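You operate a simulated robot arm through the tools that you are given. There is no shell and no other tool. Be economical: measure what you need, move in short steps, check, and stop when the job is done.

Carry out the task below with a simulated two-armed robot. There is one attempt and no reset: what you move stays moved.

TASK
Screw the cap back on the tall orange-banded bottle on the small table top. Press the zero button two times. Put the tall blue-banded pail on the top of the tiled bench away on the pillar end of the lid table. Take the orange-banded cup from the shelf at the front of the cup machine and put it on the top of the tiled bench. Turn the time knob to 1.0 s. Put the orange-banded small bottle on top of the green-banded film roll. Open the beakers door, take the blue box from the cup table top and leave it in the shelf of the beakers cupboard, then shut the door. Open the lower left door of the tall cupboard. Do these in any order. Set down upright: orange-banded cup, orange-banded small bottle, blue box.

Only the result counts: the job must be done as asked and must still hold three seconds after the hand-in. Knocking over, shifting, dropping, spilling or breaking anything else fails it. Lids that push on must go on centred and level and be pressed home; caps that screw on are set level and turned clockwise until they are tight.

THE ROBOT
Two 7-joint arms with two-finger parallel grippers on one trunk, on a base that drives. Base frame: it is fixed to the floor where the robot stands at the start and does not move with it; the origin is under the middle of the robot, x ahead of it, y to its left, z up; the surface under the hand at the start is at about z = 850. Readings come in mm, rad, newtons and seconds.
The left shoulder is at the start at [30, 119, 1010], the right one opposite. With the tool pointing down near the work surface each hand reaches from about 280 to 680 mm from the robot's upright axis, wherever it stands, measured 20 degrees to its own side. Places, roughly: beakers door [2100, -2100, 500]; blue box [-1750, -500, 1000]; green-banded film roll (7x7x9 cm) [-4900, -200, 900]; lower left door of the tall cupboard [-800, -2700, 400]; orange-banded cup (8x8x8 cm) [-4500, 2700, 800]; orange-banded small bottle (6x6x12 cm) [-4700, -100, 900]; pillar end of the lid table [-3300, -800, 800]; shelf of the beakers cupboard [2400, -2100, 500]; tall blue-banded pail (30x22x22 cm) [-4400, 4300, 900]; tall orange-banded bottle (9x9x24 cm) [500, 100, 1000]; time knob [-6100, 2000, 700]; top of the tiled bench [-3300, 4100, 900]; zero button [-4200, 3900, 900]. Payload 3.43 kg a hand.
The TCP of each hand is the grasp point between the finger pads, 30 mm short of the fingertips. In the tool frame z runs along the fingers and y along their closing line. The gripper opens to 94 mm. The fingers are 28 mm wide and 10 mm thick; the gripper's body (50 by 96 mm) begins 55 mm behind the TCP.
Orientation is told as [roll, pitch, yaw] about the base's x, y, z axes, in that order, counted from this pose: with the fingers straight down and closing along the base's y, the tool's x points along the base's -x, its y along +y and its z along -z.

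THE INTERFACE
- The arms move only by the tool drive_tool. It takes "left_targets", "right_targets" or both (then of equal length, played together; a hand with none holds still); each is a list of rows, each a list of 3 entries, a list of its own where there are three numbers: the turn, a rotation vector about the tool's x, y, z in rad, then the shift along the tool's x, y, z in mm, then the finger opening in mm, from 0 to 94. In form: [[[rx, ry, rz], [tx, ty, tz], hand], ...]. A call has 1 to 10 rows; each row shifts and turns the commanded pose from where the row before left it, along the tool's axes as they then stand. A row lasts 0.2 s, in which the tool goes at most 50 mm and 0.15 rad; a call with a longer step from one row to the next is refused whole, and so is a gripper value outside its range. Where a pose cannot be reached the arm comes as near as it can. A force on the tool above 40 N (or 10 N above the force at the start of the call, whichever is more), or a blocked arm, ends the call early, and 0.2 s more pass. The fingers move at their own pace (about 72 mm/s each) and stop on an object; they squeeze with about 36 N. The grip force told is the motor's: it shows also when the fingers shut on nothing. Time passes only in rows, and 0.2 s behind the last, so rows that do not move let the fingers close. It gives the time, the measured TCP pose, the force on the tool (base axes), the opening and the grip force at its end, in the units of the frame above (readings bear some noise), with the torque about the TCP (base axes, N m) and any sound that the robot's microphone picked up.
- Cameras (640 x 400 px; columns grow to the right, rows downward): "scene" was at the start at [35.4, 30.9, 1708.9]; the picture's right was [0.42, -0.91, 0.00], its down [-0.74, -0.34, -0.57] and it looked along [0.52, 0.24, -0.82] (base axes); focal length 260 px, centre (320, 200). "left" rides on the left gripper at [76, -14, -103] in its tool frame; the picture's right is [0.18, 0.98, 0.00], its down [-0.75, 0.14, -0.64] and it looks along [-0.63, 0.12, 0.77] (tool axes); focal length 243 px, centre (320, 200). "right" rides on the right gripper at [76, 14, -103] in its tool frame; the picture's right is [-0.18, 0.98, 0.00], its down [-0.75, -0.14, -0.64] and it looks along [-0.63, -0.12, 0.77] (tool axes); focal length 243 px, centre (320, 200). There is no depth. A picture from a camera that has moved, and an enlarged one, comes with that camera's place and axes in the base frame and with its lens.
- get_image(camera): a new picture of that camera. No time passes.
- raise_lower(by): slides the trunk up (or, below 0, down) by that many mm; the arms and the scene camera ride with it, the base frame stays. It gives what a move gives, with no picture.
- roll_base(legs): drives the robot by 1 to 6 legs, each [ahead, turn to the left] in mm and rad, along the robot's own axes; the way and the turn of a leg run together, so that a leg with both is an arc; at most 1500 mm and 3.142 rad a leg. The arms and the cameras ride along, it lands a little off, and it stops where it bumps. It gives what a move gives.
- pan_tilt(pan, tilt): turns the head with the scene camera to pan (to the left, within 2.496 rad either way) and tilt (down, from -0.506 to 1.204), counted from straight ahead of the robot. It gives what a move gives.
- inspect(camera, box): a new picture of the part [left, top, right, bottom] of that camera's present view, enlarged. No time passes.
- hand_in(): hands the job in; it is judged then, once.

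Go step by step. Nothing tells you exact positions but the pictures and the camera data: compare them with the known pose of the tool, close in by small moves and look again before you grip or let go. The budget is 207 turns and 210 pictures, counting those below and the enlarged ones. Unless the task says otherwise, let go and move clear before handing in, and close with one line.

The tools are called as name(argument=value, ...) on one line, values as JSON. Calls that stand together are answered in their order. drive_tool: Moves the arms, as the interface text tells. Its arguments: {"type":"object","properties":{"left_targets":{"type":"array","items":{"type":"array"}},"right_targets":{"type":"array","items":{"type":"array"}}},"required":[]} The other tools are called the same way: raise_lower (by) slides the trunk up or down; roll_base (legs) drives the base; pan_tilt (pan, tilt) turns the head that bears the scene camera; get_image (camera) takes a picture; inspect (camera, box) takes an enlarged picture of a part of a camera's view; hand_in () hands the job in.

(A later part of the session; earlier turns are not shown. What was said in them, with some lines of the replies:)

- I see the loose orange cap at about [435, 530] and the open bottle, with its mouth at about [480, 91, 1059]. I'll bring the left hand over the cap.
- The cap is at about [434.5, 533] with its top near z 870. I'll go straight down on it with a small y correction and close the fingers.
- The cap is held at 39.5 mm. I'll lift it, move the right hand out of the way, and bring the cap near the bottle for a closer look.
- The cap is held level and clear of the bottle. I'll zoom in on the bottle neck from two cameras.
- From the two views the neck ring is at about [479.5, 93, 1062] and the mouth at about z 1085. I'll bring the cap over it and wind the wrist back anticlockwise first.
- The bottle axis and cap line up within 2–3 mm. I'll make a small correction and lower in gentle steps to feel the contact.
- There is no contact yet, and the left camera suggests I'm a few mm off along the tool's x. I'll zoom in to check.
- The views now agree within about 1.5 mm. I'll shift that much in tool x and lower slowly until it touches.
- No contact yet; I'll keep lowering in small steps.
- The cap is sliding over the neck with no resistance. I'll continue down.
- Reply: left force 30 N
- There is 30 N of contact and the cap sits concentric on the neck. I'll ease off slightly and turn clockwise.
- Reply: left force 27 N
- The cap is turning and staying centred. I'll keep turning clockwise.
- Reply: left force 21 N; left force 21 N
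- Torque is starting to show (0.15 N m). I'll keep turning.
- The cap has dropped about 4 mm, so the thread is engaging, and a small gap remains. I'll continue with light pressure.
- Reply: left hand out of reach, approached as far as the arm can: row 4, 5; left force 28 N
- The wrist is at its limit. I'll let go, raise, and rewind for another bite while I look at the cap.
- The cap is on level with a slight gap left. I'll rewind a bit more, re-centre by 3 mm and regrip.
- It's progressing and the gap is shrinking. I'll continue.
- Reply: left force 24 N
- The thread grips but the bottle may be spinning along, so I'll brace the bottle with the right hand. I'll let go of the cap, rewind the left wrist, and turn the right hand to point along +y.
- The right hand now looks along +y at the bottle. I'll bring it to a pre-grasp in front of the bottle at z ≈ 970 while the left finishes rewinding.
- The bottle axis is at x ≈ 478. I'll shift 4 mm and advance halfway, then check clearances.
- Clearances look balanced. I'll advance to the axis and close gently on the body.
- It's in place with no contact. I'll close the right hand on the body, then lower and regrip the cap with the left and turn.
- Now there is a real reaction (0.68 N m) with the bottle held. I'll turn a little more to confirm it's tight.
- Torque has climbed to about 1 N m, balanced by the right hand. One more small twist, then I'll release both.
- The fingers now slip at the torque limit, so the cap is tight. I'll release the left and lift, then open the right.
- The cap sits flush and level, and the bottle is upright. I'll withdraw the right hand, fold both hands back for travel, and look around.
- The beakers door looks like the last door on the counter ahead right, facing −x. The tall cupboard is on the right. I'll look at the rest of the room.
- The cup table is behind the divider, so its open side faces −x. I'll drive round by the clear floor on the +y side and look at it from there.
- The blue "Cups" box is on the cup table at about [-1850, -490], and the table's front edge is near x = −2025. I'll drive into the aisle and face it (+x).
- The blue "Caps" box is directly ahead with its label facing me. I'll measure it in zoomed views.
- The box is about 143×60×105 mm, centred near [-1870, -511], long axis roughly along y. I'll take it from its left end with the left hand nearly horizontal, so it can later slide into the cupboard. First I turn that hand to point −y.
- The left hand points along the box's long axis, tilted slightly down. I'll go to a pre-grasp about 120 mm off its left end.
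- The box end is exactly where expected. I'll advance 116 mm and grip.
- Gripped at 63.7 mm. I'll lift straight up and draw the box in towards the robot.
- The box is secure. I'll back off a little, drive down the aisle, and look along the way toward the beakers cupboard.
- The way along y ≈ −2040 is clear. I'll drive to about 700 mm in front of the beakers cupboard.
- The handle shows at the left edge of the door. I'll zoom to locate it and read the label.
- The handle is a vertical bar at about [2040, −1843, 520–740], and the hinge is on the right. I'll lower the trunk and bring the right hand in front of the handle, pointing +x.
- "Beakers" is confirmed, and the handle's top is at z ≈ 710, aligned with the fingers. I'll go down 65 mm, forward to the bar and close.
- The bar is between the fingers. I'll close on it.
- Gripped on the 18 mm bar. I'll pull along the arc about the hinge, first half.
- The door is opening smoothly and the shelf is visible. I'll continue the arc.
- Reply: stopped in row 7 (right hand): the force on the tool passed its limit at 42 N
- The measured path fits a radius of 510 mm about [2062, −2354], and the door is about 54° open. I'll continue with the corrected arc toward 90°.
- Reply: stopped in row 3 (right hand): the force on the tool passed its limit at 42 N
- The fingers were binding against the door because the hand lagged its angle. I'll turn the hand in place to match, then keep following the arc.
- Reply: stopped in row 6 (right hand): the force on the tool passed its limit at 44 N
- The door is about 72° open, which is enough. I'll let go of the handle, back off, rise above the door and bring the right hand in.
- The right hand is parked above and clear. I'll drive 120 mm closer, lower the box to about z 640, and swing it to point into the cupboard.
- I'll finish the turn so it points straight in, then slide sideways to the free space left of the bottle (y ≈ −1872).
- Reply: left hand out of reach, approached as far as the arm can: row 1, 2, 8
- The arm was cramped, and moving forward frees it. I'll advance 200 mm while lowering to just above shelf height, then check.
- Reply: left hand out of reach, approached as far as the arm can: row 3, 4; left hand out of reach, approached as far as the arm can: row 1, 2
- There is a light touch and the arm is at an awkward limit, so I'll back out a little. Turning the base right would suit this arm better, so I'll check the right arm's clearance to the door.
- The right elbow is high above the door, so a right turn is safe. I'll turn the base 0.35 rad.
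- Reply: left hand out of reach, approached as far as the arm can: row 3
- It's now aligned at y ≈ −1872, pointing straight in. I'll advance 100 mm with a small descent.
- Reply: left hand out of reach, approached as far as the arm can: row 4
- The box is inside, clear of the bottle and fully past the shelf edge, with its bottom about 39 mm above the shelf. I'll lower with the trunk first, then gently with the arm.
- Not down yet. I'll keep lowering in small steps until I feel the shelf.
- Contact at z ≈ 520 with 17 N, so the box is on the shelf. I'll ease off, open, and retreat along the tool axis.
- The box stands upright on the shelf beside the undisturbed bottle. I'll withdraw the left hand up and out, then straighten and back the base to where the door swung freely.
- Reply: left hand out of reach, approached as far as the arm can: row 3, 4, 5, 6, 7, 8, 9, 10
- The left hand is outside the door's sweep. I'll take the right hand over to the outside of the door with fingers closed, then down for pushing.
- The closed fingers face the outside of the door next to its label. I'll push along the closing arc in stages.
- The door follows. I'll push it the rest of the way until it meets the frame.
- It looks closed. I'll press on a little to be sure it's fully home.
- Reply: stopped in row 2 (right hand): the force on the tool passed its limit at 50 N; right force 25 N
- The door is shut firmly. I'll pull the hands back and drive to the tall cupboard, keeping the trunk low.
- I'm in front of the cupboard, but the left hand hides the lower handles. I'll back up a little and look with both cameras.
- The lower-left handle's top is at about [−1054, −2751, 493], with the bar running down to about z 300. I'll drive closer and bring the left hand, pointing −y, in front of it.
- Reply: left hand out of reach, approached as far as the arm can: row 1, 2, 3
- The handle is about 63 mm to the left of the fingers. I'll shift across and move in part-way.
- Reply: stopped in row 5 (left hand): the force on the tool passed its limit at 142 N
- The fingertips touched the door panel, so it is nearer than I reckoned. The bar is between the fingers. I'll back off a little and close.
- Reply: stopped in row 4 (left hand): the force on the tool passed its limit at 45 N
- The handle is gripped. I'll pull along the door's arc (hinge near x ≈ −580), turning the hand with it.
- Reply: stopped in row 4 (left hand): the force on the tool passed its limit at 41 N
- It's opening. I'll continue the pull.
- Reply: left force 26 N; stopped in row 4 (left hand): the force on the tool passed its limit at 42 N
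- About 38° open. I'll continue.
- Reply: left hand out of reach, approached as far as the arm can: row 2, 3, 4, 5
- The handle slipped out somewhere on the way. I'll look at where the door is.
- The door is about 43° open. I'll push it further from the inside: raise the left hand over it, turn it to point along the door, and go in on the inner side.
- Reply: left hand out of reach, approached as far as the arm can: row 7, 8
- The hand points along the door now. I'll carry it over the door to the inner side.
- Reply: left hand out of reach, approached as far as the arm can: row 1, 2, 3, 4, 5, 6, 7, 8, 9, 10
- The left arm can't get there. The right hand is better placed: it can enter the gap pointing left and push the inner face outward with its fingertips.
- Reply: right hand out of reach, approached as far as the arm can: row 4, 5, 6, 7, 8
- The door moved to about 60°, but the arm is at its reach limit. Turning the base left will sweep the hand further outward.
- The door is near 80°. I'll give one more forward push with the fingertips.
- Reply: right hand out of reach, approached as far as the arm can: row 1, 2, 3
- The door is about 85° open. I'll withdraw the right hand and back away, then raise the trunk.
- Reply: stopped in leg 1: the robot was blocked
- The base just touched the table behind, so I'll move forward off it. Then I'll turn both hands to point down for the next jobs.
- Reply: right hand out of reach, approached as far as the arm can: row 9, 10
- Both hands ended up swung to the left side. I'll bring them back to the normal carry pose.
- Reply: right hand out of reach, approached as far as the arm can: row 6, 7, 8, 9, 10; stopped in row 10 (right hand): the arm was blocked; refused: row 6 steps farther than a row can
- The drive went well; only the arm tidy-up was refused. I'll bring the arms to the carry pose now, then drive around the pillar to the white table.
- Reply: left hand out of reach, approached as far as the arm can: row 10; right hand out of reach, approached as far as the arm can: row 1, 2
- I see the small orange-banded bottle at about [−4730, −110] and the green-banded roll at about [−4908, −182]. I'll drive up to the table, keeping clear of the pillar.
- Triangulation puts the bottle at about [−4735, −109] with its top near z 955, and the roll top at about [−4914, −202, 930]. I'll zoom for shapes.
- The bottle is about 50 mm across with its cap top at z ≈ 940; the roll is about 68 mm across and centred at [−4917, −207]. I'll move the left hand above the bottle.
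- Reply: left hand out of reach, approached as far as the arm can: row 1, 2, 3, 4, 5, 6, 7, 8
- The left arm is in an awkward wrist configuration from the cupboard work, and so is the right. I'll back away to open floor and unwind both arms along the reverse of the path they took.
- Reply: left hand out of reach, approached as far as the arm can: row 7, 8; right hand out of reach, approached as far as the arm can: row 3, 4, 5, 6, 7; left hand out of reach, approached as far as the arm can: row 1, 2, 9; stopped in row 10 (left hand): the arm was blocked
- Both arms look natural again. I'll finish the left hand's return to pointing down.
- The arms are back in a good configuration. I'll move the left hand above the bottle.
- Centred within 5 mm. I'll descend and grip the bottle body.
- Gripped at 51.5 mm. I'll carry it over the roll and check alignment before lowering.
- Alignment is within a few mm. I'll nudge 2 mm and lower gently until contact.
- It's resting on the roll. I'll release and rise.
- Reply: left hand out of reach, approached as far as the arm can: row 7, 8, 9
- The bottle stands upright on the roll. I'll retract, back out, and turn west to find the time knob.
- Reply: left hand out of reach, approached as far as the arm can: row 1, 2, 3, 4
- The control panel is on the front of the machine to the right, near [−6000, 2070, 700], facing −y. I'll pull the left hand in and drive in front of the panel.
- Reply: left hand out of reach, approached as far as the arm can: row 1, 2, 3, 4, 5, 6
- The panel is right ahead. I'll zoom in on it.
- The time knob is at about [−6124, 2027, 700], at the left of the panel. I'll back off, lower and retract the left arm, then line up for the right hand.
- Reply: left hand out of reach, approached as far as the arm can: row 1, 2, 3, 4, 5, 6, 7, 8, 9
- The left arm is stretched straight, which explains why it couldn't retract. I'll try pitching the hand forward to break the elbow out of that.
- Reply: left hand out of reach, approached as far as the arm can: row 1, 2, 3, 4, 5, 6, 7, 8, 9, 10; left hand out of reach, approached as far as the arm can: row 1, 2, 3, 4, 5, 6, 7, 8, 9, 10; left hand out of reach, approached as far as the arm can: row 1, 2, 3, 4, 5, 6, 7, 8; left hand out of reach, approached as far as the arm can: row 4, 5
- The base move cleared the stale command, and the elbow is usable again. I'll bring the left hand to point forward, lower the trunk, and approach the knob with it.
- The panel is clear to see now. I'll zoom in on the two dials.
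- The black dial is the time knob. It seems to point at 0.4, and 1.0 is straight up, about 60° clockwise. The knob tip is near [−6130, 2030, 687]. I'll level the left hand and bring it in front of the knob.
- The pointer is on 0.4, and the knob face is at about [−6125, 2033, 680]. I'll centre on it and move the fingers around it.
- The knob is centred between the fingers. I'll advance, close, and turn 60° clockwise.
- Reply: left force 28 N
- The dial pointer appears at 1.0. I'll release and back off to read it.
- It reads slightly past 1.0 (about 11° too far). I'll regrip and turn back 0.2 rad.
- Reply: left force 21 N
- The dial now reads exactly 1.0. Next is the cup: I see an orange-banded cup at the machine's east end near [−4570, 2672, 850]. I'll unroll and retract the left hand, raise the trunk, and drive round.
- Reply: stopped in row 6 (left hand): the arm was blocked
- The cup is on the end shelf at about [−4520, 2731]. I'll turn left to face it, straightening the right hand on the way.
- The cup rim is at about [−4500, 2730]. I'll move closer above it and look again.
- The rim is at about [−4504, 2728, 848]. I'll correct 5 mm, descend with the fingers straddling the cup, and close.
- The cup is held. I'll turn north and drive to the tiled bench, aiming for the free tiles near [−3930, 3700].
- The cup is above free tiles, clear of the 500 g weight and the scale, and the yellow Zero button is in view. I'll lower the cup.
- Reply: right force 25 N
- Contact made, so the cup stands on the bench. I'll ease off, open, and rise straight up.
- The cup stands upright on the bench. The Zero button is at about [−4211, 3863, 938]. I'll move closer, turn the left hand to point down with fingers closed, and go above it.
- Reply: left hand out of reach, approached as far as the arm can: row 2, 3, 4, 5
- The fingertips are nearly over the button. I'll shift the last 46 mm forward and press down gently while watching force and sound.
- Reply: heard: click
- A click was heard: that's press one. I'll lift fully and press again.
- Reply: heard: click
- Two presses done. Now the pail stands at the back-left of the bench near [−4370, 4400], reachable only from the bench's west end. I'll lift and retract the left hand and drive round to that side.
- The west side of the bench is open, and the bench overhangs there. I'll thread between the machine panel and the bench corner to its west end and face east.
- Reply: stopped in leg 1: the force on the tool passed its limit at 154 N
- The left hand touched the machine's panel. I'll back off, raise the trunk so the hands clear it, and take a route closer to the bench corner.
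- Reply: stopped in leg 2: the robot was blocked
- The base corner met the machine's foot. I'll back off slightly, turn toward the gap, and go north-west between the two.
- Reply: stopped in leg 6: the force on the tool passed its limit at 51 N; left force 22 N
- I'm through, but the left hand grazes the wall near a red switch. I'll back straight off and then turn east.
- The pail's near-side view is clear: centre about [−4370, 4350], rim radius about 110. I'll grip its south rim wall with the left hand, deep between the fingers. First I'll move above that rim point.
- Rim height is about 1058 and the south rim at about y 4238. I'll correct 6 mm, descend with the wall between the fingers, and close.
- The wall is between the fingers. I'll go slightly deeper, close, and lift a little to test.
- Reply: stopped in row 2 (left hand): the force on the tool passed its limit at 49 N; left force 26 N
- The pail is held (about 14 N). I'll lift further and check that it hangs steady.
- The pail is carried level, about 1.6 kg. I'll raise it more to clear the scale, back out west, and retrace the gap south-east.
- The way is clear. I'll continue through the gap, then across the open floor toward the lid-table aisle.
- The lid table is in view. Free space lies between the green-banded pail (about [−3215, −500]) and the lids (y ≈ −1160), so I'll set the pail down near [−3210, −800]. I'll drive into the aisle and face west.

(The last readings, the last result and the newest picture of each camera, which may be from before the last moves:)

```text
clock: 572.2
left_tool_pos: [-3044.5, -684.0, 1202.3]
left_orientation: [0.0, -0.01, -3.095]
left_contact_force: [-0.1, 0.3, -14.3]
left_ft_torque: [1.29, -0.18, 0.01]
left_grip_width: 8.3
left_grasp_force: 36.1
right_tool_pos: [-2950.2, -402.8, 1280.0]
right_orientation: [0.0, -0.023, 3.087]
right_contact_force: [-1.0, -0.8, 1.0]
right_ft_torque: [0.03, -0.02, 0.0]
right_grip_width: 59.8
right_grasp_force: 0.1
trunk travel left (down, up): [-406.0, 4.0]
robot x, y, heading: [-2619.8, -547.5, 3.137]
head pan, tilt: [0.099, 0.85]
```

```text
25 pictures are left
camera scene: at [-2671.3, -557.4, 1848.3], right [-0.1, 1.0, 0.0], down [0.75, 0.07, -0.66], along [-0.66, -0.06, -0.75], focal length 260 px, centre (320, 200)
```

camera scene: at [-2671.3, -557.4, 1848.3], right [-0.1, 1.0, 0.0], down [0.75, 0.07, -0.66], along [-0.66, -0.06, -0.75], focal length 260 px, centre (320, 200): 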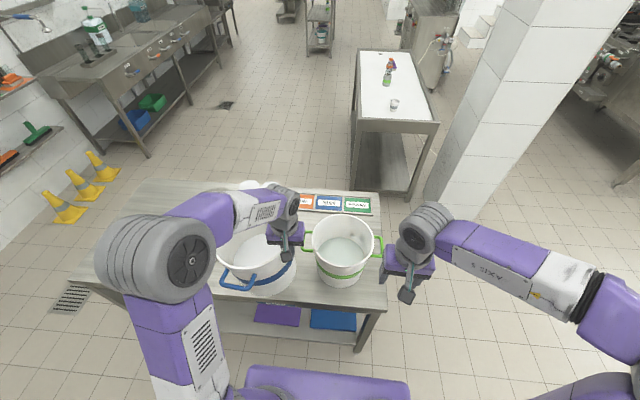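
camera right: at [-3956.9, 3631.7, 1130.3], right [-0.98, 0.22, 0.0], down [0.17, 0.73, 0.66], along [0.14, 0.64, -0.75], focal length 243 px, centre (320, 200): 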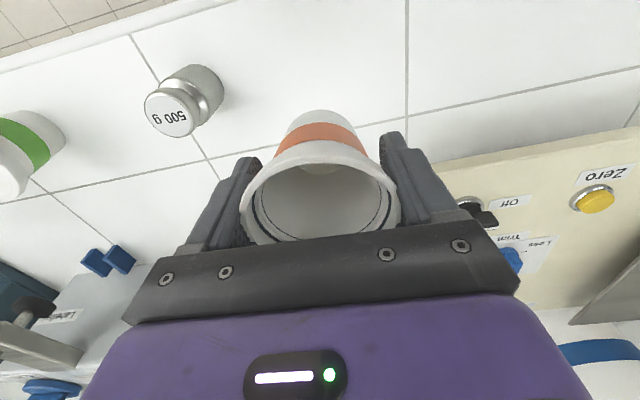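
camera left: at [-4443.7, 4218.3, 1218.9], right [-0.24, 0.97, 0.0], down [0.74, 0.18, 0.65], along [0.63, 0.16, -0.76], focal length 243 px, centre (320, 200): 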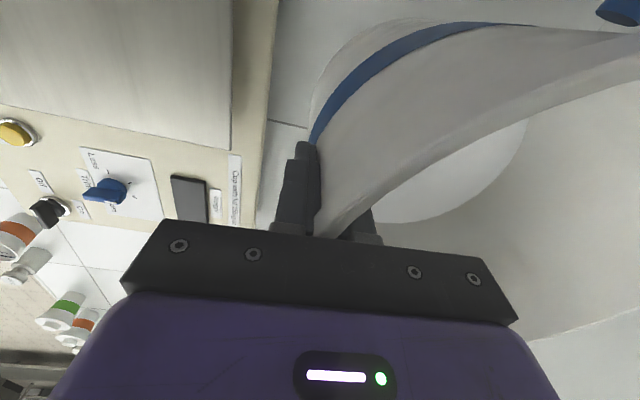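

The space is clear. I'll reach 160 mm further over the table while coming down.

drive_tool(left_targets=[[[0, 0, 0], [-40, 0, 12], 0], [[0, 0, 0], [-40, 0, 15], 0], [[0, 0, 0], [-40, 0, 20], 0], [[0, 0, 0], [-40, 0, 20], 0], [[0, 0, 0], [0, 0, 30], 0], [[0, 0, 0], [0, 0, 25], 0]])

get_image(camera="left")

inspect(camera="scene", box=[150, 160, 410, 320])

```text
clock: 573.6
left_tool_pos: [-3208.9, -691.2, 1078.9]
left_orientation: [0.001, -0.012, -3.095]
left_contact_force: [-0.4, -0.5, -13.9]
left_ft_torque: [1.29, -0.16, -0.05]
left_grip_width: 8.4
left_grasp_force: 35.9
right_tool_pos: [-2951.2, -403.2, 1279.2]
right_orientation: [0.0, -0.024, 3.087]
right_contact_force: [0.3, -0.1, -0.1]
right_ft_torque: [0.01, 0.0, -0.01]
right_grip_width: 60.2
right_grasp_force: 0.0
trunk travel left (down, up): [-406.0, 4.0]
robot x, y, heading: [-2621.0, -543.7, 3.136]
head pan, tilt: [0.099, 0.85]
```

```text
24 pictures are left
camera left: at [-3131.0, -672.9, 1181.6], right [0.23, -0.97, 0.0], down [-0.74, -0.17, 0.65], along [-0.63, -0.15, -0.76], focal length 243 px, centre (320, 200)
```

left: 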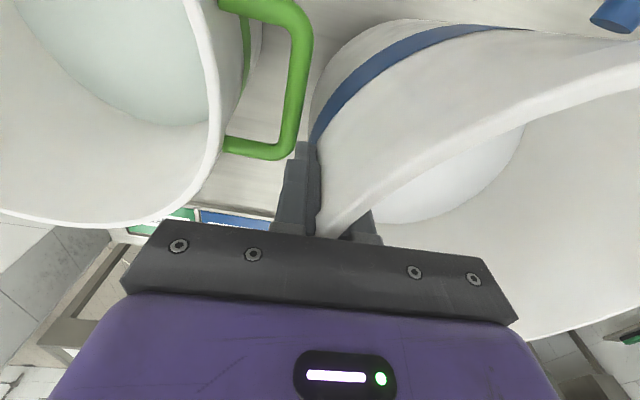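

```text
2.46 times, centred on (280, 240) of scene
camera zoom: at [-2673.2, -557.6, 1848.2], right [-0.1, 1.0, 0.0], down [0.75, 0.07, -0.66], along [-0.66, -0.06, -0.75], focal length 641 px, centre (418, 102)
```

zoom: 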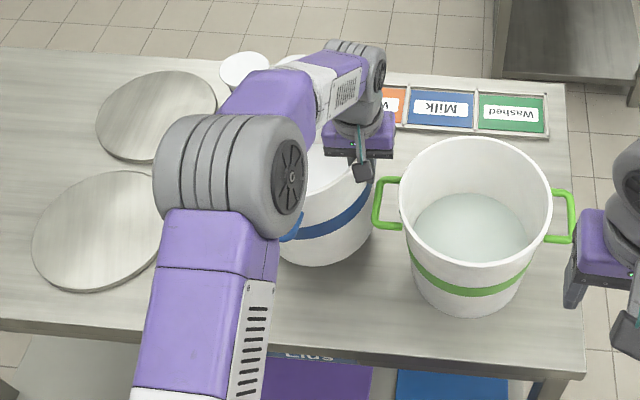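

The green pail's handle is close to my outer finger, so I'll shift 38 mm south, then lower to contact.

drive_tool(left_targets=[[[0, 0, 0], [0, 38, 0], 0], [[0, 0, 0], [0, 0, 20], 0], [[0, 0, 0], [0, 0, 12], 0], [[0, 0, 0], [0, 0, 5], 0], [[0, 0, 0], [0, 0, 4], 0], [[0, 0, 0], [0, 0, 4], 0]])

```text
clock: 575.0
left_tool_pos: [-3206.2, -729.6, 1036.7]
left_orientation: [0.002, -0.011, -3.094]
left_contact_force: [-0.4, 0.7, -14.8]
left_ft_torque: [1.31, -0.21, 0.01]
left_grip_width: 8.3
left_grasp_force: 36.2
right_tool_pos: [-2949.2, -402.3, 1279.4]
right_orientation: [0.001, -0.024, 3.089]
right_contact_force: [-0.1, 0.4, 0.0]
right_ft_torque: [0.0, 0.0, 0.01]
right_grip_width: 60.1
right_grasp_force: 0.1
trunk travel left (down, up): [-406.0, 4.0]
robot x, y, heading: [-2619.9, -551.7, 3.143]
head pan, tilt: [0.099, 0.85]
```

drive_tool(left_targets=[[[0, 0, 0], [0, 0, 4], 0], [[0, 0, 0], [0, 0, 4], 0], [[0, 0, 0], [0, 0, 4], 0], [[0, 0, 0], [0, 0, 4], 0]])

```text
clock: 576.0
left_tool_pos: [-3205.7, -726.7, 1024.8]
left_orientation: [0.002, -0.019, -3.098]
left_contact_force: [1.4, 7.3, 10.4]
left_ft_torque: [-1.79, 1.07, -0.16]
left_grip_width: 10.0
left_grasp_force: 35.8
right_tool_pos: [-2949.0, -401.4, 1278.7]
right_orientation: [0.003, -0.026, 3.087]
right_contact_force: [0.1, 0.2, -0.2]
right_ft_torque: [0.02, 0.0, 0.0]
right_grip_width: 59.8
right_grasp_force: 0.0
trunk travel left (down, up): [-406.0, 4.0]
robot x, y, heading: [-2621.0, -549.7, 3.134]
head pan, tilt: [0.099, 0.85]
```

The pail is down on the table. I'll ease off, open a little, and rise clear.

drive_tool(left_targets=[[[0, 0, 0], [0, 0, -2], 10], [[0, 0, 0], [0, 0, 0], 36], [[0, 0, 0], [0, 0, 0], 40], [[0, 0, 0], [0, 0, -25], 40], [[0, 0, 0], [0, 0, -40], 40], [[0, 0, 0], [0, 0, -45], 40], [[0, 0, 0], [20, 0, -35], 40], [[0, 0, 0], [45, 0, 0], 40], [[0, 0, 0], [45, 0, 0], 40]])

get_image(camera="scene")

```text
clock: 578.0
left_tool_pos: [-3091.6, -722.4, 1168.5]
left_orientation: [0.002, -0.014, -3.097]
left_contact_force: [0.6, -0.5, -0.4]
left_ft_torque: [-0.02, 0.06, -0.02]
left_grip_width: 40.0
left_grasp_force: 0.1
right_tool_pos: [-2947.5, -400.8, 1279.9]
right_orientation: [-0.001, -0.026, 3.088]
right_contact_force: [0.6, 0.5, -0.5]
right_ft_torque: [0.0, 0.01, -0.01]
right_grip_width: 60.1
right_grasp_force: 0.1
trunk travel left (down, up): [-406.0, 4.0]
robot x, y, heading: [-2618.7, -550.2, 3.136]
head pan, tilt: [0.099, 0.85]
```

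```text
22 pictures are left
camera scene: at [-2668.0, -556.8, 1848.4], right [-0.1, 1.0, 0.0], down [0.75, 0.07, -0.66], along [-0.66, -0.06, -0.75], focal length 260 px, centre (320, 200)
```

scene: 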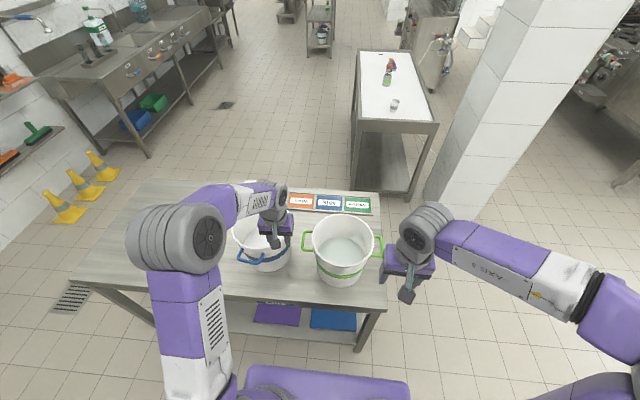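

The pail stands upright on the table's pillar half. I'll take one last look at the small bottle on the roll before handing in.

inspect(camera="scene", box=[350, 45, 440, 115])

drive_tool(left_targets=[[[0, 0, 0], [40, 0, 0], 40], [[0, 0, 0], [40, 0, 0], 40]])

```text
5.71 times, centred on (395, 80) of scene
camera zoom: at [-2668.0, -556.8, 1848.4], right [-0.1, 1.0, 0.0], down [0.75, 0.07, -0.66], along [-0.66, -0.06, -0.75], focal length 1488 px, centre (-109, 886)
```

zoom: 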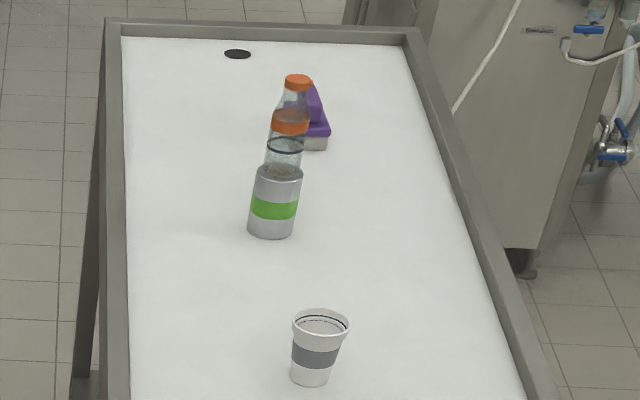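

```text
clock: 578.6
left_tool_pos: [-3013.8, -719.7, 1166.7]
left_orientation: [0.002, -0.013, -3.097]
left_contact_force: [0.5, -0.1, 0.0]
left_ft_torque: [-0.01, 0.0, 0.0]
left_grip_width: 39.7
left_grasp_force: 0.1
right_tool_pos: [-2947.4, -402.0, 1279.9]
right_orientation: [0.0, -0.027, 3.089]
right_contact_force: [-0.4, -0.2, 0.0]
right_ft_torque: [0.01, 0.01, 0.01]
right_grip_width: 60.1
right_grasp_force: 0.0
trunk travel left (down, up): [-406.0, 4.0]
robot x, y, heading: [-2622.5, -550.8, 3.135]
head pan, tilt: [0.099, 0.85]
```

The small bottle is standing steadily on the roll, both hands are empty and clear, and every step is done. I'm handing in now.

hand_in()

```text
The job is handed in.
```

I finished every step and handed the job in; no verdict came back. The cap is tight, zero was pressed twice (two clicks heard), the pail is on the lid table, the cup is on the tiled bench, and the time knob reads 1.0 s. The small bottle is on the roll, the blue box is in the beakers cupboard with its door shut, and the lower left door of the tall cupboard is about 85° open. On the way the base nudged a table and a machine foot, and the left hand bumped the cup machine's side panel and grazed the wall; I saw nothing moved.
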